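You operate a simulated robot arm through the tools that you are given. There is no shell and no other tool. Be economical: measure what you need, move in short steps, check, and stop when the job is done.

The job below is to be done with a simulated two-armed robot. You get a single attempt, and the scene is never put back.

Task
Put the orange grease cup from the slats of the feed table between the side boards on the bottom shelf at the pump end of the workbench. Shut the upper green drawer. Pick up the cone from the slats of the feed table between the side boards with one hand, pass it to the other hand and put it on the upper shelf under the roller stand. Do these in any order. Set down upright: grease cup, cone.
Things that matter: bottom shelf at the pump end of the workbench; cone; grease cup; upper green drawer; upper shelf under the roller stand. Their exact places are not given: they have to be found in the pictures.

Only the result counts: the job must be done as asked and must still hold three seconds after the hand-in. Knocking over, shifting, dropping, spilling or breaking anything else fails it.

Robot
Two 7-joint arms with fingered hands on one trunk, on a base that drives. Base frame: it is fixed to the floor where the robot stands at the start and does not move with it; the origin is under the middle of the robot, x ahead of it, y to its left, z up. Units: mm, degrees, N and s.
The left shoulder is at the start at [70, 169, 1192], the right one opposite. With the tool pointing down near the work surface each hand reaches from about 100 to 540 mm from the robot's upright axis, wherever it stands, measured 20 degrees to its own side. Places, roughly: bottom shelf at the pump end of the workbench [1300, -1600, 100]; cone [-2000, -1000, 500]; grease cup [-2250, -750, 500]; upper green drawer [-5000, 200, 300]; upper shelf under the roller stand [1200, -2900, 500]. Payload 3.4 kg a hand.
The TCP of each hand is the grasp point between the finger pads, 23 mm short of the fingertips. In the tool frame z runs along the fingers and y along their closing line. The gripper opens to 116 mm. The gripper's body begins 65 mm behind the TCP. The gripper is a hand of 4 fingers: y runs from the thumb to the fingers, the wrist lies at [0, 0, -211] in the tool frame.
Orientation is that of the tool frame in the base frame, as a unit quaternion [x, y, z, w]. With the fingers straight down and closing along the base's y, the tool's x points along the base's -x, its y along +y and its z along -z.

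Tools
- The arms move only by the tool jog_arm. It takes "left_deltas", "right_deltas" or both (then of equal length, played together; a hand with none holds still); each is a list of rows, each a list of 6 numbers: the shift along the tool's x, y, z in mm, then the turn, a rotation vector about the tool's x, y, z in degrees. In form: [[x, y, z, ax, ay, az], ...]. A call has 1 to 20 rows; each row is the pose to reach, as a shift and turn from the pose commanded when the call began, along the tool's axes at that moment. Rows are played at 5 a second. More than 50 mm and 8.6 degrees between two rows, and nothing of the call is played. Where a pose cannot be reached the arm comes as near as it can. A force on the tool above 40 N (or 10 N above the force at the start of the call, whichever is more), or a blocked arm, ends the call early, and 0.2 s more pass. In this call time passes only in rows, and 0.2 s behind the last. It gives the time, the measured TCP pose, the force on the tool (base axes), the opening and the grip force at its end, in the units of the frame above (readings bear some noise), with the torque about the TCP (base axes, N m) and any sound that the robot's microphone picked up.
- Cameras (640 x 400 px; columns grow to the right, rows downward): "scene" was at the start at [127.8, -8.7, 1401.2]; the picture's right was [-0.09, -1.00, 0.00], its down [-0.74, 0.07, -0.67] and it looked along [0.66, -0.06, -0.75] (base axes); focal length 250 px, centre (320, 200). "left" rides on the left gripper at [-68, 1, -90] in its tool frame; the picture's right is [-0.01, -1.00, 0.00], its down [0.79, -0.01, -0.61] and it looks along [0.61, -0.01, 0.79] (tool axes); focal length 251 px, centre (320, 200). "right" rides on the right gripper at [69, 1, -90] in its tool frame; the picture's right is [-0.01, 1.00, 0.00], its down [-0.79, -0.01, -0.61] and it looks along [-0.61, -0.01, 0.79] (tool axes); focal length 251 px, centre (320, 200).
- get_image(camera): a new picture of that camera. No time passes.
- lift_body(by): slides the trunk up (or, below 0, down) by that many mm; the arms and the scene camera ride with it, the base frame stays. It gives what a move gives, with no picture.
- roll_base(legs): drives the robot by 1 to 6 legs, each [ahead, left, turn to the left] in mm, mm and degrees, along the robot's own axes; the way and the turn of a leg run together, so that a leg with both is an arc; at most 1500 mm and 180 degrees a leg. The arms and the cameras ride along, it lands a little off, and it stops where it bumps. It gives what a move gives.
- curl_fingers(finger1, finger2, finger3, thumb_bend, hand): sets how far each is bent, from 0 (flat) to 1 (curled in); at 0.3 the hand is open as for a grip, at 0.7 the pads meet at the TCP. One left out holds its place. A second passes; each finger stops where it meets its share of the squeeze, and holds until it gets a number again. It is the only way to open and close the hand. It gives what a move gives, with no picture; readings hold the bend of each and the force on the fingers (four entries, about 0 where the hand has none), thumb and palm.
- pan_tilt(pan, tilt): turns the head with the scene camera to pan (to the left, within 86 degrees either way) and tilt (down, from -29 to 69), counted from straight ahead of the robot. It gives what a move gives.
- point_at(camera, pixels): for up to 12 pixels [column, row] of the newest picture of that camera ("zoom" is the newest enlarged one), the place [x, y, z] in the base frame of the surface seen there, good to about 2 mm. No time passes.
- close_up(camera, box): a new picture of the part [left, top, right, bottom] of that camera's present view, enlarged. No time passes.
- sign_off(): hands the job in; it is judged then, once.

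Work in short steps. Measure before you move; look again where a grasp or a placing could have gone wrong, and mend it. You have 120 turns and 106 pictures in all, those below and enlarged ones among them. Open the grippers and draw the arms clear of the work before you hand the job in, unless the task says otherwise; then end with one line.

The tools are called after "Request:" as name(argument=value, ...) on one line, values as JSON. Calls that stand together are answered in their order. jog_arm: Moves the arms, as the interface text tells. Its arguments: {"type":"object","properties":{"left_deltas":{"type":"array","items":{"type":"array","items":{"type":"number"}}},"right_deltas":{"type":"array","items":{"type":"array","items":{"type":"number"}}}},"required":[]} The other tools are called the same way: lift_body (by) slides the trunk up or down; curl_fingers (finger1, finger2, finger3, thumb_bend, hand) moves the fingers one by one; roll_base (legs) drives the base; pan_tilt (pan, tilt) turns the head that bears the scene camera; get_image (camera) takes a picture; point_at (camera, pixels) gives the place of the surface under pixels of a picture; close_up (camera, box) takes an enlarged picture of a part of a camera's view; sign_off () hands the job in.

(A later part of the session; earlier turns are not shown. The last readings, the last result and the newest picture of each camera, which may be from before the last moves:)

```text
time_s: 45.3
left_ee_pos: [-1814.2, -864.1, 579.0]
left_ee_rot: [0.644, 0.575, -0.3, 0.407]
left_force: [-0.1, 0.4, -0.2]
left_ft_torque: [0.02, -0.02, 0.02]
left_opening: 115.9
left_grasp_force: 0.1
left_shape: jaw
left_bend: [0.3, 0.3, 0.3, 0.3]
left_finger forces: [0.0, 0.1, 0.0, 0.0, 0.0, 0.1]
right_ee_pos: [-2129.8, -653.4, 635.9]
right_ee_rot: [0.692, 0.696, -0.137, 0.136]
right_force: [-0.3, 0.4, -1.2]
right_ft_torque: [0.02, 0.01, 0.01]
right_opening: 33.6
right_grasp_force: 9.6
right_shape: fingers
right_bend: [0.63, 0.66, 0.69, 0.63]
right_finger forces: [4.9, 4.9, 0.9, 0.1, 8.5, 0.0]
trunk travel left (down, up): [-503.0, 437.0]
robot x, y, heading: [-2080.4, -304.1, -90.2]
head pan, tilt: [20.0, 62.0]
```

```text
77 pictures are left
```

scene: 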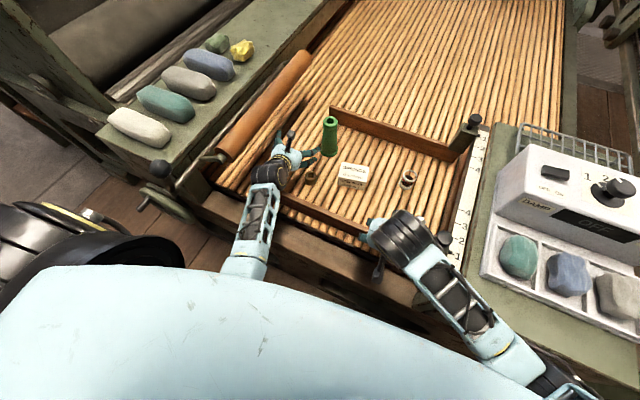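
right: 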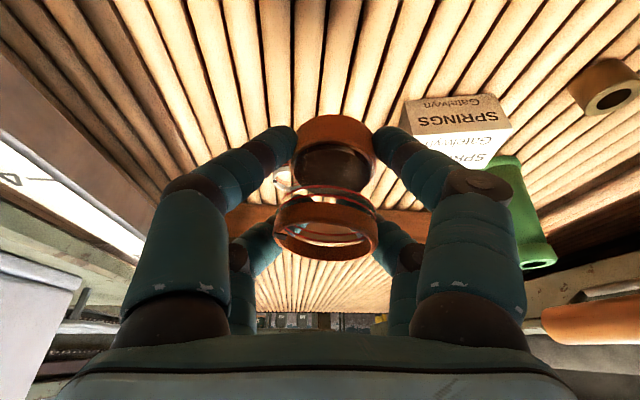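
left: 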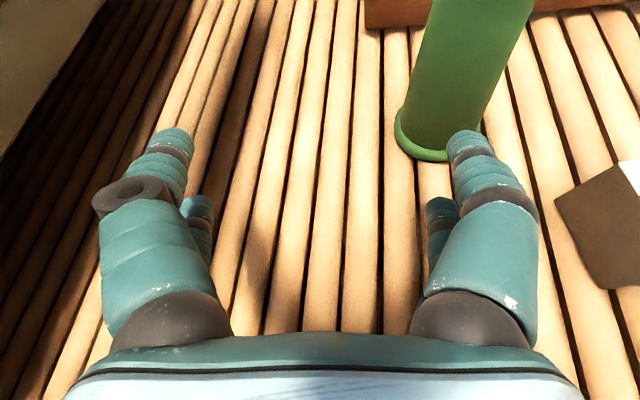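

The left arm drifted again, so I raise the trunk straight up by 260 mm to clear everything and then reset its posture.

Request:
lift_body(by=260)

Request:
get_image(camera="scene")

```text
time_s: 47.9
left_ee_pos: [-1814.8, -864.1, 840.2]
left_ee_rot: [0.644, 0.575, -0.299, 0.407]
left_force: [0.0, -0.5, 0.2]
left_ft_torque: [0.02, -0.01, -0.04]
left_opening: 115.8
left_grasp_force: 0.0
left_shape: jaw
left_bend: [0.3, 0.3, 0.3, 0.3]
left_finger forces: [0.0, 0.1, 0.1, 0.0, 0.0, 0.1]
right_ee_pos: [-2130.2, -652.3, 896.2]
right_ee_rot: [0.692, 0.696, -0.136, 0.136]
right_force: [0.0, 0.7, -2.2]
right_ft_torque: [-0.03, 0.0, -0.01]
right_opening: 33.7
right_grasp_force: 9.4
right_shape: fingers
right_bend: [0.63, 0.66, 0.69, 0.63]
right_finger forces: [4.8, 5.0, 0.9, 0.0, 8.5, 0.0]
trunk travel left (down, up): [-763.0, 177.0]
robot x, y, heading: [-2079.7, -304.8, -90.3]
head pan, tilt: [20.0, 62.0]
```

```text
76 pictures are left
```

scene: 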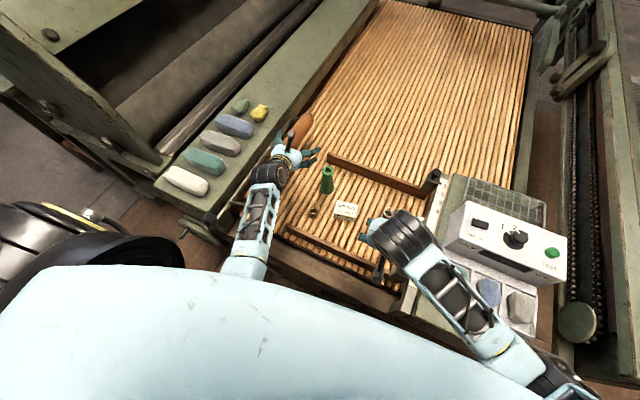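

I reset the left hand back to a vertical tool posture in 8 even steps.

Request:
jog_arm(left_deltas=[[-1, -4.5, -15.5, 1.15, 7.5, -0.74], [-2, -9, -31, 2.3, 15, -1.5], [-3, -13.5, -46.5, 3.45, 22.5, -2.2], [-3.5, -18, -62, 4.6, 30, -3], [-4, -22.5, -77.5, 5.75, 37.5, -3.7], [-5, -27, -93, 6.9, 45, -4.4], [-6, -31.5, -108, 8, 52.5, -5.2], [-7, -36, -124, 9.2, 60, -5.9]])

Request:
get_image(camera="scene")

```text
time_s: 48.6
left_ee_pos: [-1759.7, -835.1, 857.4]
left_ee_rot: [0.697, 0.598, -0.169, 0.358]
left_force: [-0.2, 0.3, 0.3]
left_ft_torque: [-0.02, 0.0, 0.0]
left_opening: 115.8
left_grasp_force: 0.1
left_shape: jaw
left_bend: [0.3, 0.3, 0.3, 0.3]
left_finger forces: [0.1, 0.0, 0.0, 0.0, 0.0, 0.0]
right_ee_pos: [-2129.9, -653.0, 895.3]
right_ee_rot: [0.692, 0.695, -0.137, 0.135]
right_force: [0.3, -0.4, -1.1]
right_ft_torque: [-0.01, 0.0, -0.02]
right_opening: 33.5
right_grasp_force: 9.6
right_shape: fingers
right_bend: [0.63, 0.66, 0.69, 0.63]
right_finger forces: [4.7, 4.9, 0.8, 0.0, 8.5, 0.0]
trunk travel left (down, up): [-763.0, 177.0]
robot x, y, heading: [-2080.0, -303.1, -90.0]
head pan, tilt: [20.0, 62.0]
stopped in row 3 (left hand): the arm was blocked; the commanded pose is now the measured one
```

```text
75 pictures are left
```

scene: 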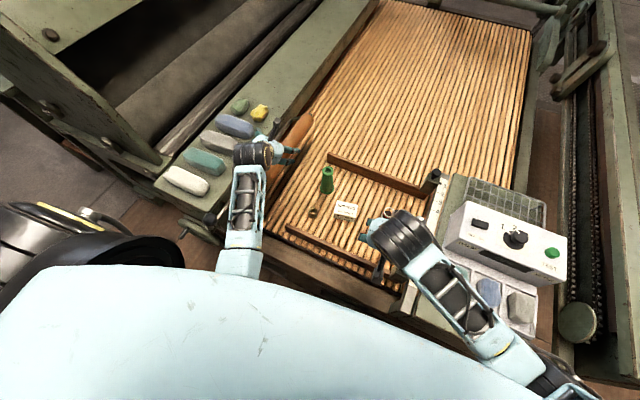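

The left elbow appears caught near the chest. I look down at it with the head.

Request:
pan_tilt(pan=60, tilt=62)

Request:
get_image(camera="scene")

```text
time_s: 49.6
left_ee_pos: [-1759.8, -832.5, 858.0]
left_ee_rot: [0.697, 0.599, -0.169, 0.357]
left_force: [-0.7, -0.6, -0.4]
left_ft_torque: [0.01, 0.03, 0.0]
left_opening: 116.0
left_grasp_force: 0.0
left_shape: jaw
left_bend: [0.3, 0.3, 0.3, 0.3]
left_finger forces: [0.0, 0.0, 0.1, 0.0, 0.0, 0.1]
right_ee_pos: [-2130.3, -652.7, 895.0]
right_ee_rot: [0.692, 0.695, -0.136, 0.136]
right_force: [-0.6, -0.3, -1.4]
right_ft_torque: [0.02, 0.01, 0.01]
right_opening: 34.0
right_grasp_force: 10.0
right_shape: fingers
right_bend: [0.63, 0.66, 0.69, 0.63]
right_finger forces: [4.7, 4.9, 0.8, 0.0, 8.4, 0.0]
trunk travel left (down, up): [-763.0, 177.0]
robot x, y, heading: [-2082.1, -307.0, -90.0]
head pan, tilt: [60.0, 62.0]
```

```text
74 pictures are left
```

scene: 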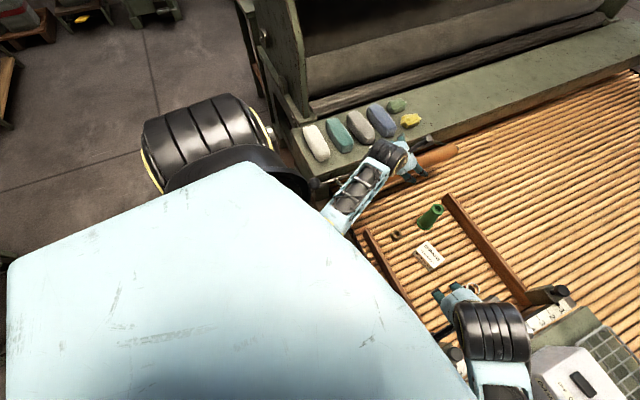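

The left elbow sits under the chest corner. I extend the left hand forward (and slightly right) at constant height to pull the elbow out.

Request:
jog_arm(left_deltas=[[-25, -8, 21, 0, 0, 0], [-51, -17, 42, 0, 0, 0], [-76, -25, 62, 0, 0, 0], [-102, -34, 83, 0, 0, 0]])

Request:
get_image(camera="scene")

```text
time_s: 50.6
left_ee_pos: [-1805.3, -965.5, 857.1]
left_ee_rot: [0.697, 0.599, -0.17, 0.356]
left_force: [0.3, 0.1, -0.2]
left_ft_torque: [0.01, -0.03, -0.01]
left_opening: 115.8
left_grasp_force: 0.0
left_shape: jaw
left_bend: [0.3, 0.3, 0.3, 0.3]
left_finger forces: [0.1, 0.0, 0.0, 0.0, 0.0, 0.1]
right_ee_pos: [-2131.2, -654.7, 895.0]
right_ee_rot: [0.692, 0.696, -0.136, 0.137]
right_force: [0.9, 0.0, -0.6]
right_ft_torque: [0.0, 0.01, 0.0]
right_opening: 33.9
right_grasp_force: 9.5
right_shape: fingers
right_bend: [0.63, 0.66, 0.69, 0.63]
right_finger forces: [4.9, 4.9, 0.7, 0.0, 8.5, 0.1]
trunk travel left (down, up): [-763.0, 177.0]
robot x, y, heading: [-2080.1, -301.0, -89.7]
head pan, tilt: [60.0, 62.0]
```

```text
73 pictures are left
```

scene: 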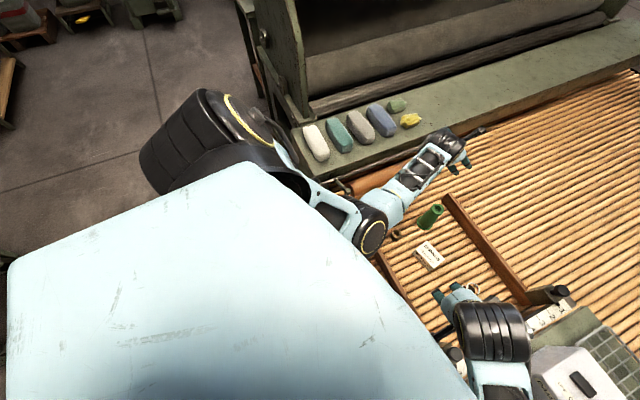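

Good: the arm extends freely. Now I bring the hand over the cone (raised) with tilt 45° and straight yaw.

Request:
jog_arm(left_deltas=[[-7, -28, -12, 3.6, -0.3, -4.4], [-14, -57, -23, 7.3, -0.6, -8.7], [-21, -85, -35, 10.9, -0.9, -13.1]])

Request:
get_image(camera="left")

```text
time_s: 51.6
left_ee_pos: [-1814.7, -975.1, 903.5]
left_ee_rot: [0.638, 0.649, -0.244, 0.335]
left_force: [0.3, 0.3, 0.3]
left_ft_torque: [0.0, 0.0, -0.01]
left_opening: 116.1
left_grasp_force: 0.1
left_shape: jaw
left_bend: [0.3, 0.3, 0.3, 0.3]
left_finger forces: [0.0, 0.1, 0.1, 0.0, 0.0, 0.0]
right_ee_pos: [-2128.3, -653.5, 895.8]
right_ee_rot: [0.693, 0.695, -0.136, 0.135]
right_force: [0.7, 1.0, -2.0]
right_ft_torque: [0.03, 0.02, 0.0]
right_opening: 34.1
right_grasp_force: 9.9
right_shape: fingers
right_bend: [0.63, 0.66, 0.69, 0.63]
right_finger forces: [4.8, 4.9, 0.7, 0.1, 8.4, 0.1]
trunk travel left (down, up): [-763.0, 177.0]
robot x, y, heading: [-2082.5, -302.7, -90.2]
head pan, tilt: [60.0, 62.0]
stopped in row 3 (left hand): the arm was blocked; the commanded pose is now the measured one
```

```text
72 pictures are left
```

left: 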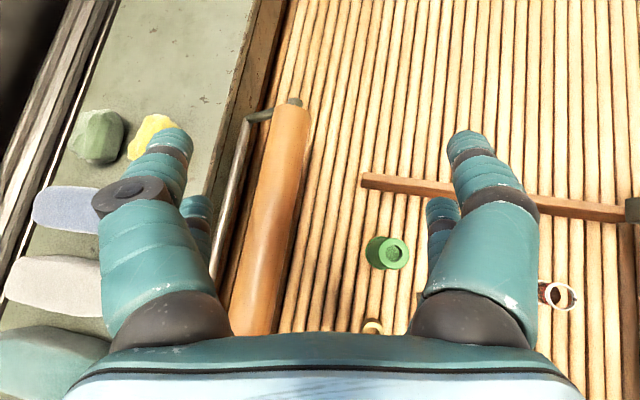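

Moving the left hand inward jams the elbow on the chest; instead I'll put the hand back to its free pose and shift the base right 93 mm. I also draw the right hand up and back.

Request:
jog_arm(left_deltas=[[20, 3, 12, -1.7, 1.8, 5.7], [41, 5.5, 24, -3.4, 3.6, 11.5], [41, 5.5, 24, -3.4, 3.6, 11.5]], right_deltas=[[5, 13, -31, 0, 0, 0], [11, 26, -62, 0, 0, 0], [16, 40, -93, 0, 0, 0]])

Request:
roll_base(legs=[[-12, -93, 0]])

Request:
get_image(camera="left")

```text
time_s: 52.5
left_ee_pos: [-1812.3, -965.1, 853.1]
left_ee_rot: [0.699, 0.598, -0.172, 0.352]
left_force: [-0.4, 0.7, -0.7]
left_ft_torque: [0.01, 0.01, -0.01]
left_opening: 115.8
left_grasp_force: 0.1
left_shape: jaw
left_bend: [0.3, 0.3, 0.3, 0.3]
left_finger forces: [0.1, 0.1, 0.0, 0.0, 0.0, 0.1]
right_ee_pos: [-2090.2, -604.2, 974.7]
right_ee_rot: [0.693, 0.695, -0.137, 0.135]
right_force: [-0.1, -0.8, -1.0]
right_ft_torque: [0.0, -0.02, -0.01]
right_opening: 33.3
right_grasp_force: 8.7
right_shape: fingers
right_bend: [0.63, 0.66, 0.69, 0.64]
right_finger forces: [4.5, 4.6, 0.6, 0.1, 8.0, 0.0]
trunk travel left (down, up): [-763.0, 177.0]
robot x, y, heading: [-2080.7, -306.1, -90.2]
head pan, tilt: [60.0, 62.0]
```

```text
time_s: 53.6
left_ee_pos: [-1904.1, -952.0, 856.1]
left_ee_rot: [0.698, 0.599, -0.173, 0.353]
left_force: [0.0, 0.2, -0.3]
left_ft_torque: [-0.02, -0.06, -0.02]
left_opening: 116.1
left_grasp_force: 0.1
left_shape: jaw
left_bend: [0.3, 0.3, 0.3, 0.3]
left_finger forces: [0.0, 0.1, 0.1, 0.0, 0.1, 0.1]
right_ee_pos: [-2181.9, -591.1, 974.8]
right_ee_rot: [0.692, 0.696, -0.136, 0.136]
right_force: [-0.5, 0.1, -0.8]
right_ft_torque: [0.01, 0.0, 0.01]
right_opening: 33.4
right_grasp_force: 9.6
right_shape: fingers
right_bend: [0.63, 0.66, 0.69, 0.64]
right_finger forces: [4.5, 4.6, 0.6, 0.0, 8.1, 0.1]
trunk travel left (down, up): [-763.0, 177.0]
robot x, y, heading: [-2175.6, -292.5, -89.9]
head pan, tilt: [60.0, 62.0]
```

```text
71 pictures are left
```

left: 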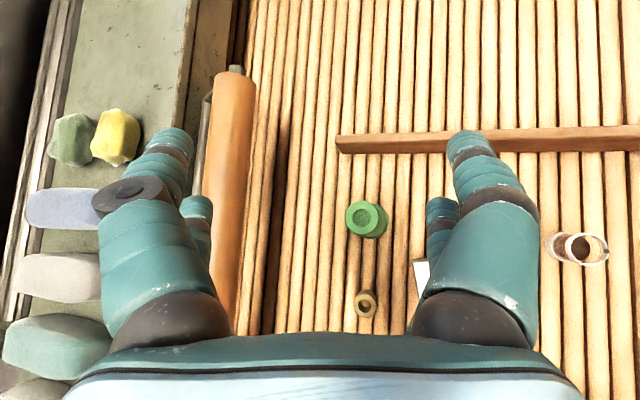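

Over the cone now, but the closing line is rolled 24°. I rotate -24° about the tool axis to make it level.

Request:
jog_arm(left_deltas=[[2, 0, 0, 0, 0, -8], [4, 0, 0, 0, 0, -16], [5, 0, 0, 0, 0, -24], [5, 0, 0, 0, 0, -24]])

Request:
get_image(camera="left")

```text
time_s: 54.8
left_ee_pos: [-1855.0, -947.5, 857.2]
left_ee_rot: [0.551, 0.731, -0.219, 0.338]
left_force: [-0.1, -0.1, -0.3]
left_ft_torque: [-0.01, -0.01, 0.01]
left_opening: 115.8
left_grasp_force: 0.0
left_shape: jaw
left_bend: [0.3, 0.3, 0.3, 0.3]
left_finger forces: [0.1, 0.0, 0.0, 0.0, 0.0, 0.0]
right_ee_pos: [-2182.7, -590.5, 975.7]
right_ee_rot: [0.693, 0.695, -0.137, 0.135]
right_force: [0.1, 0.5, -0.2]
right_ft_torque: [-0.03, 0.02, 0.01]
right_opening: 33.5
right_grasp_force: 8.7
right_shape: fingers
right_bend: [0.63, 0.66, 0.69, 0.64]
right_finger forces: [4.5, 4.6, 0.6, 0.0, 8.1, 0.1]
trunk travel left (down, up): [-763.0, 177.0]
robot x, y, heading: [-2176.9, -294.1, -90.1]
head pan, tilt: [60.0, 62.0]
stopped in row 4 (left hand): the arm was blocked; the commanded pose is now the measured one
```

```text
70 pictures are left
```

left: 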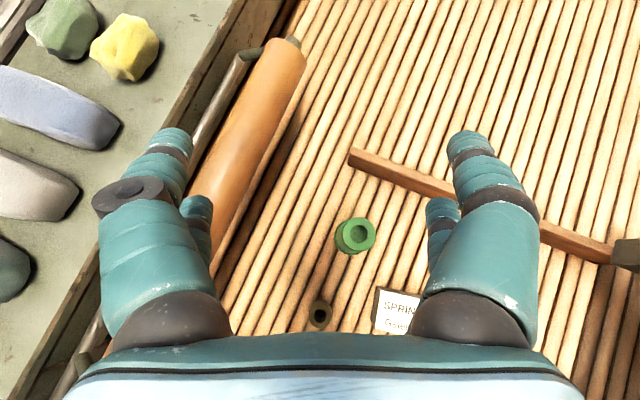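

Closing line is now level (3°). I shift the base right 43 mm to line up with the cone and pull the right hand slightly further back/up.

Request:
jog_arm(right_deltas=[[11, 0, -26, 0, 0, 0]])

Request:
roll_base(legs=[[5, -43, 0]])

Request:
lift_body(by=-160)

Request:
get_image(camera="left")

Request:
pan_tilt(pan=10, tilt=60)

Request:
get_image(camera="scene")

```text
time_s: 55.2
left_ee_pos: [-1855.1, -946.9, 857.9]
left_ee_rot: [0.551, 0.731, -0.22, 0.338]
left_force: [0.4, 0.2, -0.2]
left_ft_torque: [-0.01, 0.01, -0.01]
left_opening: 116.0
left_grasp_force: 0.1
left_shape: jaw
left_bend: [0.3, 0.3, 0.3, 0.3]
left_finger forces: [0.0, 0.1, 0.0, 0.1, 0.1, 0.0]
right_ee_pos: [-2180.6, -570.0, 994.4]
right_ee_rot: [0.692, 0.696, -0.137, 0.137]
right_force: [-0.2, -0.3, -1.6]
right_ft_torque: [0.02, -0.01, 0.01]
right_opening: 33.2
right_grasp_force: 9.3
right_shape: fingers
right_bend: [0.63, 0.66, 0.69, 0.64]
right_finger forces: [4.4, 4.5, 0.6, 0.0, 8.1, 0.1]
trunk travel left (down, up): [-763.0, 177.0]
robot x, y, heading: [-2173.5, -293.0, -90.1]
head pan, tilt: [60.0, 62.0]
```

```text
time_s: 56.1
left_ee_pos: [-1887.0, -942.3, 855.7]
left_ee_rot: [0.547, 0.734, -0.219, 0.338]
left_force: [-0.2, 0.0, -0.1]
left_ft_torque: [-0.02, 0.0, 0.03]
left_opening: 116.1
left_grasp_force: 0.0
left_shape: jaw
left_bend: [0.3, 0.3, 0.3, 0.3]
left_finger forces: [0.0, 0.0, 0.0, 0.0, 0.0, 0.0]
right_ee_pos: [-2215.7, -569.8, 995.3]
right_ee_rot: [0.689, 0.699, -0.136, 0.136]
right_force: [-0.1, -0.6, -1.3]
right_ft_torque: [-0.01, 0.04, 0.0]
right_opening: 33.0
right_grasp_force: 8.9
right_shape: fingers
right_bend: [0.63, 0.66, 0.69, 0.64]
right_finger forces: [4.6, 4.6, 0.6, 0.1, 8.1, 0.1]
trunk travel left (down, up): [-763.0, 177.0]
robot x, y, heading: [-2214.1, -292.0, -89.5]
head pan, tilt: [60.0, 62.0]
```

```text
time_s: 57.9
left_ee_pos: [-1888.4, -941.1, 697.3]
left_ee_rot: [0.547, 0.734, -0.217, 0.339]
left_force: [0.4, -0.6, 0.7]
left_ft_torque: [-0.03, 0.0, 0.02]
left_opening: 115.6
left_grasp_force: 0.1
left_shape: jaw
left_bend: [0.3, 0.3, 0.3, 0.3]
left_finger forces: [0.0, 0.0, 0.1, 0.0, 0.0, 0.1]
right_ee_pos: [-2217.9, -568.3, 834.6]
right_ee_rot: [0.689, 0.698, -0.136, 0.137]
right_force: [-0.6, -0.6, -1.0]
right_ft_torque: [-0.02, 0.01, -0.03]
right_opening: 33.2
right_grasp_force: 8.2
right_shape: fingers
right_bend: [0.63, 0.66, 0.69, 0.64]
right_finger forces: [4.5, 4.5, 0.4, 0.0, 8.0, 0.0]
trunk travel left (down, up): [-603.0, 337.0]
robot x, y, heading: [-2213.8, -289.7, -89.4]
head pan, tilt: [60.0, 62.0]
```

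```text
69 pictures are left
```

left: 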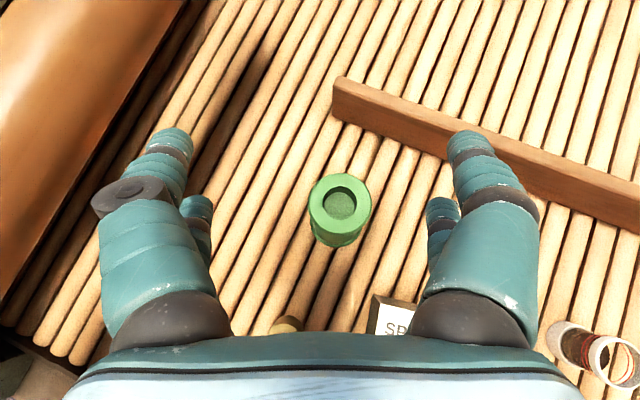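

```text
time_s: 59.1
left_ee_pos: [-1887.1, -941.1, 698.0]
left_ee_rot: [0.548, 0.734, -0.217, 0.339]
left_force: [0.2, -0.2, 0.1]
left_ft_torque: [-0.03, 0.01, -0.01]
left_opening: 115.7
left_grasp_force: 0.0
left_shape: jaw
left_bend: [0.3, 0.3, 0.3, 0.3]
left_finger forces: [0.0, 0.0, 0.1, 0.0, 0.0, 0.0]
right_ee_pos: [-2217.2, -568.8, 835.1]
right_ee_rot: [0.689, 0.698, -0.135, 0.137]
right_force: [-0.5, 0.1, -1.1]
right_ft_torque: [0.0, 0.0, 0.0]
right_opening: 33.0
right_grasp_force: 8.6
right_shape: fingers
right_bend: [0.63, 0.66, 0.69, 0.64]
right_finger forces: [4.4, 4.6, 0.5, 0.0, 8.2, 0.0]
trunk travel left (down, up): [-603.0, 337.0]
robot x, y, heading: [-2213.5, -290.0, -89.4]
head pan, tilt: [10.0, 60.0]
```

```text
68 pictures are left
```

scene: 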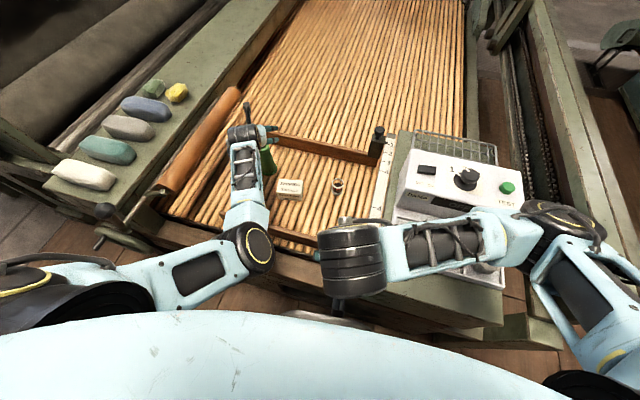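

I check right forearm height above the control box and the cone position before the last 100 mm.

Request:
point_at(camera="scene", pixels=[[440, 245], [500, 230], [560, 215], [520, 250], [600, 330], [355, 260], [465, 175], [440, 190]])

Request:
point_at(camera="left", pixels=[[311, 200], [369, 200], [340, 179], [340, 230], [285, 325], [380, 310]])

```text
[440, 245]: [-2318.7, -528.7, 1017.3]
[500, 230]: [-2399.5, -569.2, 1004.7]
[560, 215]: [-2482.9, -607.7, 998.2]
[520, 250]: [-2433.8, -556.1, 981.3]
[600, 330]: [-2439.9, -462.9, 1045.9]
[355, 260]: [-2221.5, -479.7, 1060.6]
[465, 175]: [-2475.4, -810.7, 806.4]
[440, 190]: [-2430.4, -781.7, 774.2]
```

```text
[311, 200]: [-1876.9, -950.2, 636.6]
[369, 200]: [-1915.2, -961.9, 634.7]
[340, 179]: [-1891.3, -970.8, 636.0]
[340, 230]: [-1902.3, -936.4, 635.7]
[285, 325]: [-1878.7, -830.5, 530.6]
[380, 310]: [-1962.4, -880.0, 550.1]
```

Cone centre (-1897,-954); TCP is at (-1888,-941). Small correction, then lower 60 mm and check.

Request:
jog_arm(left_deltas=[[-7, -13, 6.5, 0, 0, 0]])

Request:
lift_body(by=-50)

Request:
get_image(camera="left")

```text
time_s: 59.5
left_ee_pos: [-1901.4, -955.5, 695.4]
left_ee_rot: [0.549, 0.733, -0.218, 0.337]
left_force: [-0.5, 0.0, 0.1]
left_ft_torque: [0.01, 0.01, -0.02]
left_opening: 115.9
left_grasp_force: 0.0
left_shape: jaw
left_bend: [0.3, 0.3, 0.3, 0.3]
left_finger forces: [0.0, 0.0, 0.1, 0.0, 0.1, 0.0]
right_ee_pos: [-2218.2, -569.4, 835.5]
right_ee_rot: [0.689, 0.699, -0.136, 0.136]
right_force: [-0.5, 0.4, -0.9]
right_ft_torque: [-0.03, 0.0, -0.01]
right_opening: 33.2
right_grasp_force: 8.8
right_shape: fingers
right_bend: [0.63, 0.66, 0.69, 0.64]
right_finger forces: [4.6, 4.5, 0.5, 0.1, 8.2, 0.0]
trunk travel left (down, up): [-603.0, 337.0]
robot x, y, heading: [-2213.4, -290.1, -89.5]
head pan, tilt: [10.0, 60.0]
```

```text
time_s: 60.4
left_ee_pos: [-1897.9, -955.4, 646.4]
left_ee_rot: [0.548, 0.734, -0.218, 0.338]
left_force: [0.6, -0.1, 0.3]
left_ft_torque: [0.04, -0.01, -0.01]
left_opening: 115.9
left_grasp_force: 0.1
left_shape: jaw
left_bend: [0.3, 0.3, 0.3, 0.3]
left_finger forces: [0.0, 0.0, 0.1, 0.0, 0.1, 0.0]
right_ee_pos: [-2218.7, -569.0, 785.0]
right_ee_rot: [0.689, 0.698, -0.136, 0.136]
right_force: [0.1, -0.7, -1.3]
right_ft_torque: [-0.05, 0.01, -0.01]
right_opening: 33.2
right_grasp_force: 8.0
right_shape: fingers
right_bend: [0.63, 0.66, 0.69, 0.64]
right_finger forces: [4.5, 4.6, 0.5, 0.0, 8.0, 0.0]
trunk travel left (down, up): [-553.0, 387.0]
robot x, y, heading: [-2217.7, -292.3, -89.5]
head pan, tilt: [10.0, 60.0]
```

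```text
67 pictures are left
```

left: 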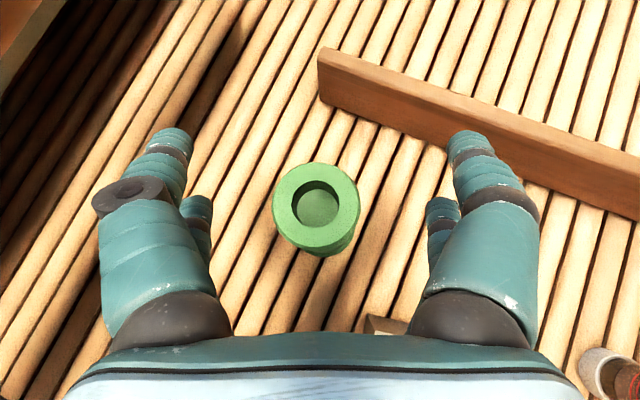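

Aligned with the cone centered between fingers. Lower 50 mm to z≈596.

Request:
lift_body(by=-50)

Request:
get_image(camera="left")

Request:
get_image(camera="scene")

```text
time_s: 61.3
left_ee_pos: [-1898.9, -954.6, 596.5]
left_ee_rot: [0.547, 0.734, -0.218, 0.339]
left_force: [1.4, 0.9, -0.1]
left_ft_torque: [-0.01, -0.02, -0.01]
left_opening: 116.1
left_grasp_force: 0.0
left_shape: jaw
left_bend: [0.3, 0.3, 0.3, 0.3]
left_finger forces: [0.0, 0.1, 0.0, 0.0, 0.1, 0.1]
right_ee_pos: [-2218.0, -568.8, 735.1]
right_ee_rot: [0.689, 0.699, -0.136, 0.135]
right_force: [-0.1, 0.2, -1.7]
right_ft_torque: [-0.04, 0.03, 0.01]
right_opening: 33.2
right_grasp_force: 9.1
right_shape: fingers
right_bend: [0.63, 0.66, 0.69, 0.64]
right_finger forces: [4.4, 4.5, 0.5, 0.0, 8.0, 0.1]
trunk travel left (down, up): [-503.0, 437.0]
robot x, y, heading: [-2213.1, -290.7, -89.3]
head pan, tilt: [10.0, 60.0]
```

```text
66 pictures are left
```

left: 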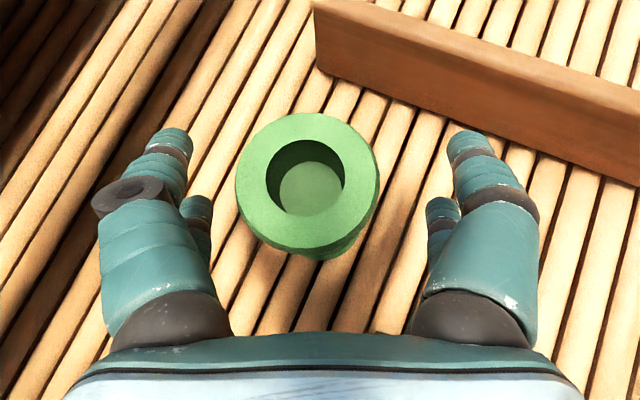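

```text
65 pictures are left
```

scene: 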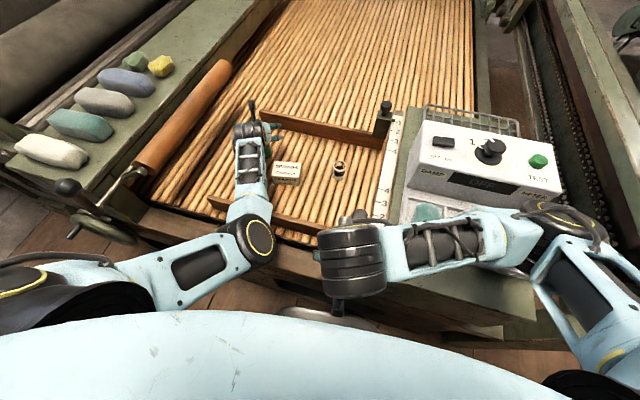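

The cone's rim sits between the fingers (px 308,180). I close the left hand.

Request:
curl_fingers(hand="left", finger1=0.7, finger2=0.7, finger3=0.7, thumb_bend=0.7)

Request:
lift_body(by=40)

Request:
get_image(camera="left")

```text
time_s: 62.3
left_ee_pos: [-1897.5, -954.2, 597.4]
left_ee_rot: [0.548, 0.733, -0.218, 0.339]
left_force: [0.2, 0.7, 1.0]
left_ft_torque: [0.03, 0.03, -0.02]
left_opening: 13.2
left_grasp_force: 12.5
left_shape: fingers
left_bend: [0.66, 0.56, 0.55, 0.67]
left_finger forces: [4.1, 8.2, 8.4, 0.1, 3.9, 0.0]
right_ee_pos: [-2217.0, -567.8, 735.3]
right_ee_rot: [0.689, 0.699, -0.136, 0.137]
right_force: [-0.7, 0.2, -1.7]
right_ft_torque: [0.01, -0.03, 0.02]
right_opening: 33.2
right_grasp_force: 8.2
right_shape: fingers
right_bend: [0.63, 0.66, 0.69, 0.64]
right_finger forces: [4.5, 4.5, 0.5, 0.1, 8.0, 0.0]
trunk travel left (down, up): [-503.0, 437.0]
robot x, y, heading: [-2213.4, -287.8, -89.4]
head pan, tilt: [10.0, 60.0]
```

```text
time_s: 63.1
left_ee_pos: [-1898.4, -955.3, 636.5]
left_ee_rot: [0.548, 0.733, -0.218, 0.338]
left_force: [0.2, -1.5, 0.2]
left_ft_torque: [0.04, 0.04, -0.03]
left_opening: 9.5
left_grasp_force: 10.9
left_shape: fingers
left_bend: [0.67, 0.56, 0.55, 0.68]
left_finger forces: [3.0, 7.9, 8.2, 0.0, 2.6, 0.0]
right_ee_pos: [-2218.2, -568.9, 774.4]
right_ee_rot: [0.689, 0.698, -0.135, 0.137]
right_force: [-0.3, -0.5, -2.4]
right_ft_torque: [0.0, -0.01, -0.04]
right_opening: 33.1
right_grasp_force: 8.9
right_shape: fingers
right_bend: [0.63, 0.66, 0.69, 0.64]
right_finger forces: [4.5, 4.5, 0.5, 0.1, 8.1, 0.1]
trunk travel left (down, up): [-543.0, 397.0]
robot x, y, heading: [-2211.5, -287.9, -89.6]
head pan, tilt: [10.0, 60.0]
```

```text
64 pictures are left
```

left: 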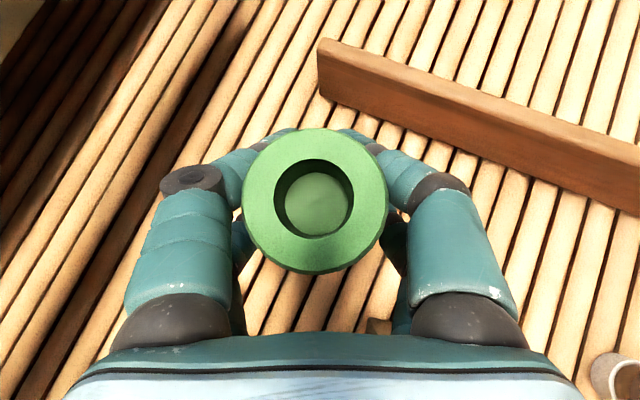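

The cone rises with the hand. I raise more to clear and view it from the scene camera.

Request:
curl_fingers(hand="left", finger1=0.8, finger2=0.75, finger3=0.75, thumb_bend=0.8)

Request:
lift_body(by=150)

Request:
close_up(camera="scene", box=[160, 60, 360, 200])

Request:
get_image(camera="left")

```text
time_s: 64.1
left_ee_pos: [-1898.8, -955.5, 636.5]
left_ee_rot: [0.548, 0.733, -0.218, 0.339]
left_force: [0.2, -0.1, -0.3]
left_ft_torque: [0.01, -0.02, -0.02]
left_opening: 0.0
left_grasp_force: 8.6
left_shape: fingers
left_bend: [0.74, 0.56, 0.55, 0.75]
left_finger forces: [0.2, 8.2, 7.9, 0.0, 0.4, 0.0]
right_ee_pos: [-2217.6, -568.8, 776.1]
right_ee_rot: [0.689, 0.699, -0.136, 0.136]
right_force: [-0.1, 0.6, -0.6]
right_ft_torque: [0.02, 0.0, -0.01]
right_opening: 33.2
right_grasp_force: 8.7
right_shape: fingers
right_bend: [0.63, 0.66, 0.69, 0.64]
right_finger forces: [4.4, 4.5, 0.6, 0.0, 8.0, 0.1]
trunk travel left (down, up): [-543.0, 397.0]
robot x, y, heading: [-2211.0, -288.9, -89.3]
head pan, tilt: [10.0, 60.0]
```

```text
time_s: 65.9
left_ee_pos: [-1897.2, -954.4, 787.0]
left_ee_rot: [0.548, 0.733, -0.218, 0.339]
left_force: [0.9, 0.4, -0.4]
left_ft_torque: [-0.04, 0.03, 0.01]
left_opening: 0.0
left_grasp_force: 8.7
left_shape: fingers
left_bend: [0.74, 0.56, 0.55, 0.75]
left_finger forces: [0.2, 8.2, 7.9, 0.1, 0.4, 0.1]
right_ee_pos: [-2218.1, -569.4, 923.8]
right_ee_rot: [0.689, 0.699, -0.136, 0.136]
right_force: [0.0, 0.7, -0.6]
right_ft_torque: [-0.04, -0.01, 0.0]
right_opening: 33.3
right_grasp_force: 9.0
right_shape: fingers
right_bend: [0.63, 0.66, 0.69, 0.64]
right_finger forces: [4.5, 4.6, 0.5, 0.1, 8.1, 0.0]
trunk travel left (down, up): [-693.0, 247.0]
robot x, y, heading: [-2213.5, -289.8, -89.5]
head pan, tilt: [10.0, 60.0]
```

```text
2.86 times, centred on (260, 130) of scene
```

zoom: 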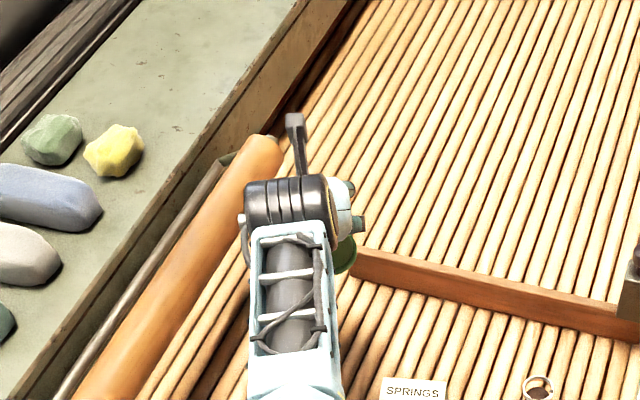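

```text
62 pictures are left
```

left: 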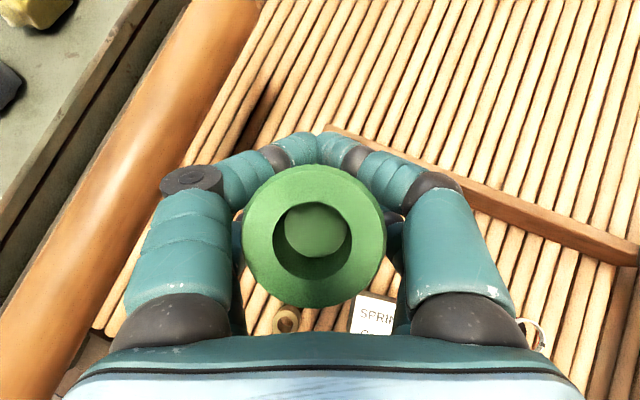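

The cone is held by the two lower fingers with the upper pair caging it. I raise a bit more and back out into the aisle.

Request:
lift_body(by=100)

Request:
roll_base(legs=[[-260, 0, 0]])

Request:
get_image(camera="left")

```text
time_s: 67.2
left_ee_pos: [-1899.1, -954.2, 887.5]
left_ee_rot: [0.548, 0.733, -0.218, 0.338]
left_force: [-1.1, 0.0, -0.9]
left_ft_torque: [0.01, 0.02, 0.01]
left_opening: 0.1
left_grasp_force: 8.7
left_shape: fingers
left_bend: [0.74, 0.56, 0.55, 0.75]
left_finger forces: [0.2, 8.1, 7.9, 0.0, 0.4, 0.0]
right_ee_pos: [-2219.4, -568.8, 1025.5]
right_ee_rot: [0.689, 0.699, -0.135, 0.137]
right_force: [-0.2, 0.1, -1.4]
right_ft_torque: [0.0, 0.02, 0.01]
right_opening: 33.2
right_grasp_force: 9.2
right_shape: fingers
right_bend: [0.63, 0.66, 0.69, 0.64]
right_finger forces: [4.5, 4.5, 0.6, 0.0, 8.1, 0.0]
trunk travel left (down, up): [-793.0, 147.0]
robot x, y, heading: [-2214.7, -292.5, -89.1]
head pan, tilt: [10.0, 60.0]
```

```text
time_s: 69.1
left_ee_pos: [-1901.8, -696.2, 886.5]
left_ee_rot: [0.548, 0.733, -0.217, 0.339]
left_force: [0.6, 0.4, -1.6]
left_ft_torque: [0.01, 0.0, -0.03]
left_opening: 0.0
left_grasp_force: 8.0
left_shape: fingers
left_bend: [0.74, 0.56, 0.55, 0.75]
left_finger forces: [0.3, 8.1, 7.9, 0.0, 0.4, 0.0]
right_ee_pos: [-2221.3, -310.0, 1024.8]
right_ee_rot: [0.689, 0.699, -0.135, 0.136]
right_force: [-0.3, -0.7, -0.7]
right_ft_torque: [-0.01, -0.04, 0.0]
right_opening: 33.4
right_grasp_force: 8.8
right_shape: fingers
right_bend: [0.63, 0.66, 0.69, 0.64]
right_finger forces: [4.5, 4.5, 0.5, 0.0, 8.1, 0.0]
trunk travel left (down, up): [-793.0, 147.0]
robot x, y, heading: [-2215.3, -28.6, -89.7]
head pan, tilt: [10.0, 60.0]
```

```text
61 pictures are left
```

left: 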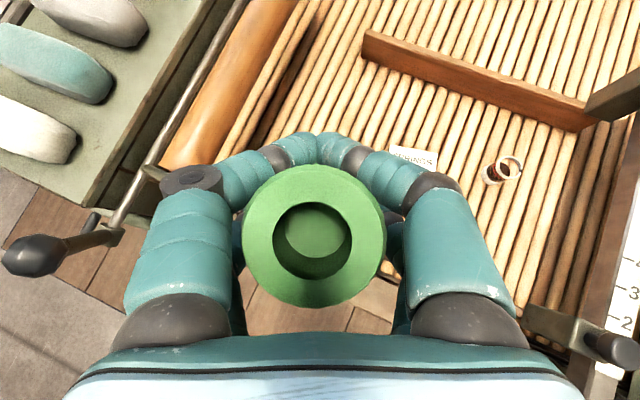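

Stable grip. I swing the left arm ~45° outward about the shoulder, so that it will stay clear of the bench later.

Request:
jog_arm(left_deltas=[[1, 48, 3, -3.3, 0.23, -3.04], [4, 96, 3, -6.6, 0.47, -6.1], [10, 143.6, 0, -9.9, 0.7, -9.1], [18.6, 190.6, -6, -13.2, 0.94, -12.2], [29.6, 236.8, -14, -16.6, 1.17, -15.2], [42.8, 281.6, -25, -19.9, 1.4, -18.2], [58.4, 325, -38.6, -23.2, 1.64, -21.3], [76, 366.8, -55, -26.5, 1.87, -24.3], [96, 406.4, -73.4, -29.8, 2.1, -27.3], [118, 443.8, -94, -33.1, 2.3, -30.4]])

Request:
pan_tilt(pan=40, tilt=50)

Request:
get_image(camera="scene")

```text
time_s: 71.3
left_ee_pos: [-1523.9, -415.2, 883.9]
left_ee_rot: [0.224, 0.888, -0.071, 0.396]
left_force: [0.5, -0.4, -0.1]
left_ft_torque: [-0.01, -0.01, 0.0]
left_opening: 0.3
left_grasp_force: 8.9
left_shape: fingers
left_bend: [0.74, 0.56, 0.55, 0.75]
left_finger forces: [0.0, 8.2, 7.9, 0.0, 0.4, 0.0]
right_ee_pos: [-2220.4, -308.6, 1025.0]
right_ee_rot: [0.689, 0.699, -0.135, 0.137]
right_force: [0.3, 1.0, -1.9]
right_ft_torque: [-0.04, 0.02, -0.01]
right_opening: 33.6
right_grasp_force: 9.2
right_shape: fingers
right_bend: [0.63, 0.66, 0.69, 0.64]
right_finger forces: [4.4, 4.5, 0.5, 0.1, 8.2, 0.0]
trunk travel left (down, up): [-793.0, 147.0]
robot x, y, heading: [-2216.3, -30.8, -89.3]
head pan, tilt: [10.0, 60.0]
```

```text
time_s: 72.2
left_ee_pos: [-1526.1, -416.9, 885.0]
left_ee_rot: [0.225, 0.887, -0.071, 0.396]
left_force: [0.3, -0.7, 0.1]
left_ft_torque: [-0.01, 0.0, 0.04]
left_opening: 0.0
left_grasp_force: 8.2
left_shape: fingers
left_bend: [0.74, 0.56, 0.55, 0.75]
left_finger forces: [0.0, 8.2, 7.9, 0.0, 0.3, 0.0]
right_ee_pos: [-2221.0, -308.6, 1024.4]
right_ee_rot: [0.689, 0.699, -0.135, 0.137]
right_force: [-0.3, 1.1, -1.8]
right_ft_torque: [0.02, -0.03, -0.01]
right_opening: 33.1
right_grasp_force: 8.4
right_shape: fingers
right_bend: [0.63, 0.66, 0.69, 0.64]
right_finger forces: [4.4, 4.5, 0.5, 0.0, 8.1, 0.1]
trunk travel left (down, up): [-793.0, 147.0]
robot x, y, heading: [-2214.5, -33.5, -89.6]
head pan, tilt: [40.0, 50.0]
```

```text
60 pictures are left
```

scene: 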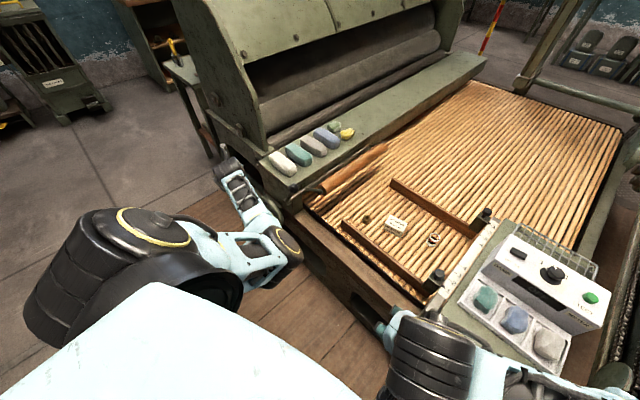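

The arm swing tracked well. I strafe left along the aisle, then forward into the open floor, then turn to face the bench side.

Request:
roll_base(legs=[[-130, 1000, 0], [0, 1414, 0], [1100, 0, 0], [0, 0, 89.5]])

Request:
pan_tilt(pan=-45, tilt=40)

Request:
get_image(camera="scene")

Request:
get_image(camera="left")

```text
time_s: 93.2
left_ee_pos: [568.5, -280.6, 884.8]
left_ee_rot: [-0.486, 0.776, 0.237, 0.325]
left_force: [-0.1, -0.6, 0.2]
left_ft_torque: [0.01, 0.03, 0.0]
left_opening: 0.0
left_grasp_force: 8.6
left_shape: fingers
left_bend: [0.74, 0.56, 0.55, 0.75]
left_finger forces: [0.0, 8.1, 7.9, 0.1, 0.3, 0.0]
right_ee_pos: [493.0, -980.1, 1024.5]
right_ee_rot: [-0.029, 0.981, 0.005, 0.193]
right_force: [0.6, 0.8, -1.6]
right_ft_torque: [-0.01, 0.0, -0.02]
right_opening: 33.1
right_grasp_force: 8.6
right_shape: fingers
right_bend: [0.63, 0.66, 0.69, 0.64]
right_finger forces: [4.5, 4.6, 0.5, 0.0, 7.8, 0.0]
trunk travel left (down, up): [-793.0, 147.0]
robot x, y, heading: [213.5, -987.1, 3.2]
head pan, tilt: [40.0, 50.0]
```

```text
time_s: 94.8
left_ee_pos: [570.0, -279.7, 884.7]
left_ee_rot: [-0.486, 0.776, 0.237, 0.325]
left_force: [0.3, 0.1, 0.3]
left_ft_torque: [0.01, -0.02, 0.0]
left_opening: 0.0
left_grasp_force: 8.6
left_shape: fingers
left_bend: [0.74, 0.56, 0.55, 0.75]
left_finger forces: [0.0, 8.1, 7.8, 0.0, 0.3, 0.1]
right_ee_pos: [494.0, -980.1, 1024.0]
right_ee_rot: [-0.029, 0.981, 0.004, 0.193]
right_force: [0.3, 0.4, -1.3]
right_ft_torque: [-0.01, 0.02, -0.04]
right_opening: 33.4
right_grasp_force: 8.6
right_shape: fingers
right_bend: [0.63, 0.66, 0.69, 0.64]
right_finger forces: [4.5, 4.5, 0.5, 0.0, 7.9, 0.0]
trunk travel left (down, up): [-793.0, 147.0]
robot x, y, heading: [219.0, -988.1, 3.5]
head pan, tilt: [-45.0, 40.0]
```

```text
59 pictures are left
```

scene: 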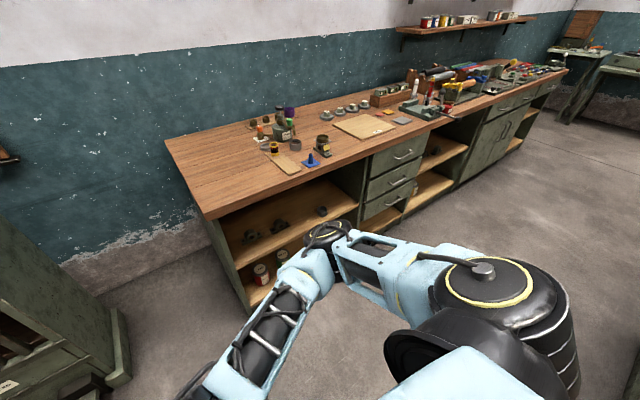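

```text
58 pictures are left
```

left: 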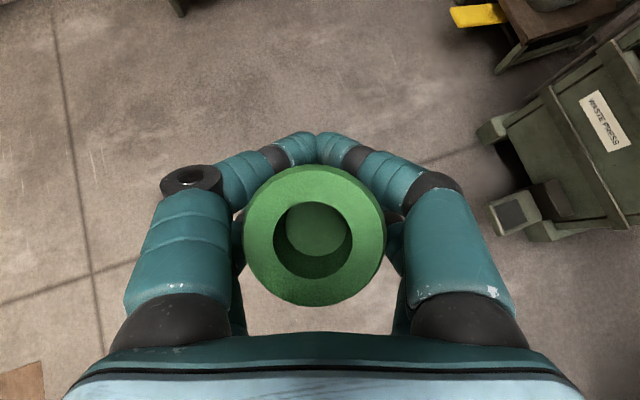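

I measure the bay opening and the neighbouring cabinet corner.

Request:
point_at(camera="scene", pixels=[[125, 375], [108, 335], [250, 290], [238, 270], [300, 230], [350, 195], [212, 213], [355, 215], [380, 222], [262, 275], [281, 258], [290, 240]])

Request:
close_up(camera="scene", box=[360, 40, 580, 240])

```text
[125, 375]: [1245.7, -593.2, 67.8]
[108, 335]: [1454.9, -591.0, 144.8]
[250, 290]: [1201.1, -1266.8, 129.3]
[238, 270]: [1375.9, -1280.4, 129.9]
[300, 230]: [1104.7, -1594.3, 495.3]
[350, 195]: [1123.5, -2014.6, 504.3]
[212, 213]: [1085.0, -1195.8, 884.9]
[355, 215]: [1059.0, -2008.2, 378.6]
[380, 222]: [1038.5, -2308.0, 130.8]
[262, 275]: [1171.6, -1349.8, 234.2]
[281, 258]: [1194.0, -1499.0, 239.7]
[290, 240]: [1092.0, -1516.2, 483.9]
```

```text
2.00 times, centred on (470, 140) of scene
```

zoom: 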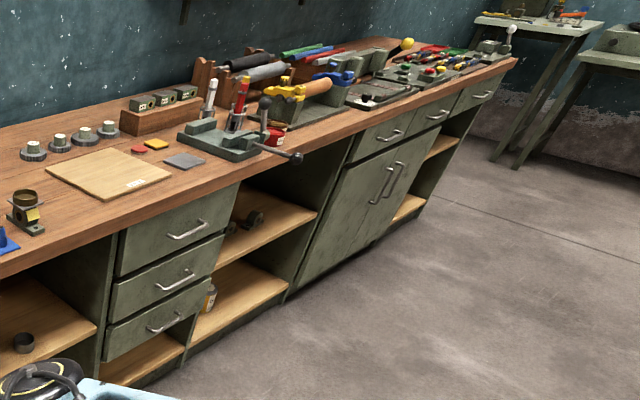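

Bay: bottom shelf z 129.5, cans at y -1350 and -1499; free spot around (1185,-1680). I drive to about (420,-1540), facing the bench, and then extend the right hand downward.

Request:
roll_base(legs=[[0, 0, -3.5], [200, -552, 0]])

Request:
jog_arm(right_deltas=[[-17, -22, 36, 0, 0, 0], [-34, -44, 72, 0, 0, 0], [-51, -65, 107, 0, 0, 0], [-68, -87, 143, 0, 0, 0], [-85, -109, 179, 0, 0, 0], [-102, -130, 214, 0, 0, 0]])

Request:
pan_tilt(pan=-15, tilt=50)

Request:
get_image(camera="scene")

```text
time_s: 98.6
left_ee_pos: [808.8, -862.9, 884.9]
left_ee_rot: [-0.464, 0.79, 0.228, 0.331]
left_force: [0.5, -0.6, 0.0]
left_ft_torque: [0.03, -0.01, -0.01]
left_opening: 0.0
left_grasp_force: 8.2
left_shape: fingers
left_bend: [0.74, 0.56, 0.55, 0.75]
left_finger forces: [0.1, 8.1, 7.9, 0.0, 0.2, 0.0]
right_ee_pos: [692.7, -1557.0, 1025.2]
right_ee_rot: [-0.001, 0.981, -0.001, 0.192]
right_force: [-0.1, -0.2, -1.0]
right_ft_torque: [-0.04, 0.0, -0.01]
right_opening: 33.4
right_grasp_force: 8.6
right_shape: fingers
right_bend: [0.63, 0.66, 0.69, 0.64]
right_finger forces: [4.5, 4.5, 0.5, 0.0, 8.0, 0.1]
trunk travel left (down, up): [-793.0, 147.0]
robot x, y, heading: [412.7, -1548.9, -0.1]
head pan, tilt: [-45.0, 40.0]
```

```text
time_s: 100.0
left_ee_pos: [809.0, -863.4, 886.0]
left_ee_rot: [-0.463, 0.79, 0.227, 0.332]
left_force: [-0.9, 0.2, -0.7]
left_ft_torque: [0.02, 0.0, -0.04]
left_opening: 0.0
left_grasp_force: 8.5
left_shape: fingers
left_bend: [0.74, 0.56, 0.55, 0.75]
left_finger forces: [0.1, 8.1, 7.9, 0.0, 0.2, 0.0]
right_ee_pos: [868.9, -1689.3, 863.5]
right_ee_rot: [0.0, 0.981, -0.001, 0.192]
right_force: [-0.5, -0.4, -0.8]
right_ft_torque: [0.0, -0.03, 0.02]
right_opening: 32.7
right_grasp_force: 8.6
right_shape: fingers
right_bend: [0.63, 0.67, 0.69, 0.64]
right_finger forces: [4.6, 4.6, 0.5, 0.0, 7.9, 0.1]
trunk travel left (down, up): [-793.0, 147.0]
robot x, y, heading: [413.5, -1548.6, -0.2]
head pan, tilt: [-45.0, 40.0]
```

```text
time_s: 101.0
left_ee_pos: [809.2, -863.6, 885.6]
left_ee_rot: [-0.463, 0.79, 0.228, 0.332]
left_force: [0.3, -0.1, 0.0]
left_ft_torque: [-0.04, -0.01, 0.03]
left_opening: 0.1
left_grasp_force: 7.8
left_shape: fingers
left_bend: [0.74, 0.56, 0.55, 0.75]
left_finger forces: [0.0, 8.1, 7.8, 0.0, 0.1, 0.0]
right_ee_pos: [867.7, -1687.8, 864.2]
right_ee_rot: [-0.002, 0.981, -0.001, 0.193]
right_force: [0.2, 0.1, -1.4]
right_ft_torque: [0.01, -0.02, 0.0]
right_opening: 32.7
right_grasp_force: 8.6
right_shape: fingers
right_bend: [0.63, 0.67, 0.69, 0.64]
right_finger forces: [4.6, 4.5, 0.5, 0.0, 7.9, 0.0]
trunk travel left (down, up): [-793.0, 147.0]
robot x, y, heading: [415.9, -1552.1, -0.2]
head pan, tilt: [-15.0, 50.0]
```

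```text
56 pictures are left
```

scene: 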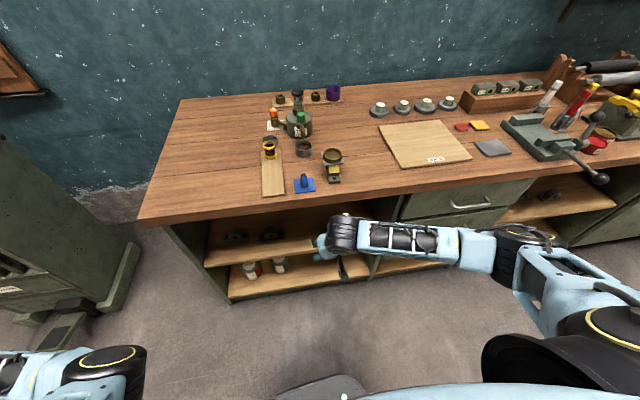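

All clear. I lower the trunk 600 mm and look through the scene and right cameras.

Request:
lift_body(by=-600)

Request:
get_image(camera="scene")

Request:
get_image(camera="right")

```text
refused: -600 is not a number from -400 to 400
```

```text
55 pictures are left
```

scene: 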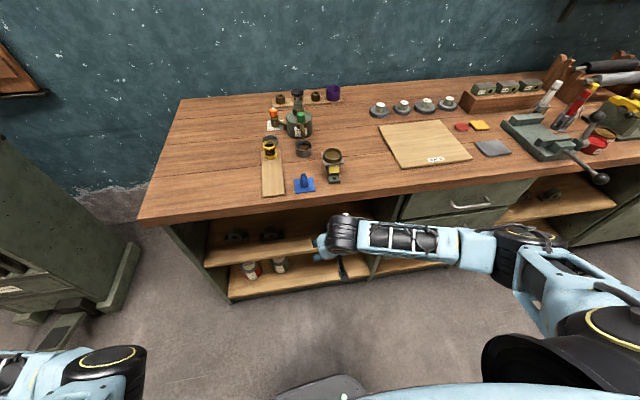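

```text
54 pictures are left
```

right: 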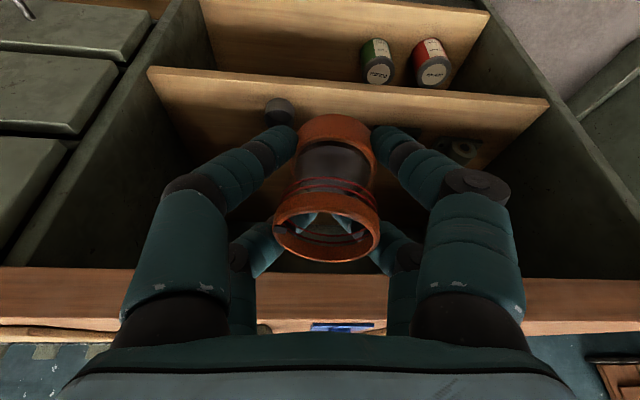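

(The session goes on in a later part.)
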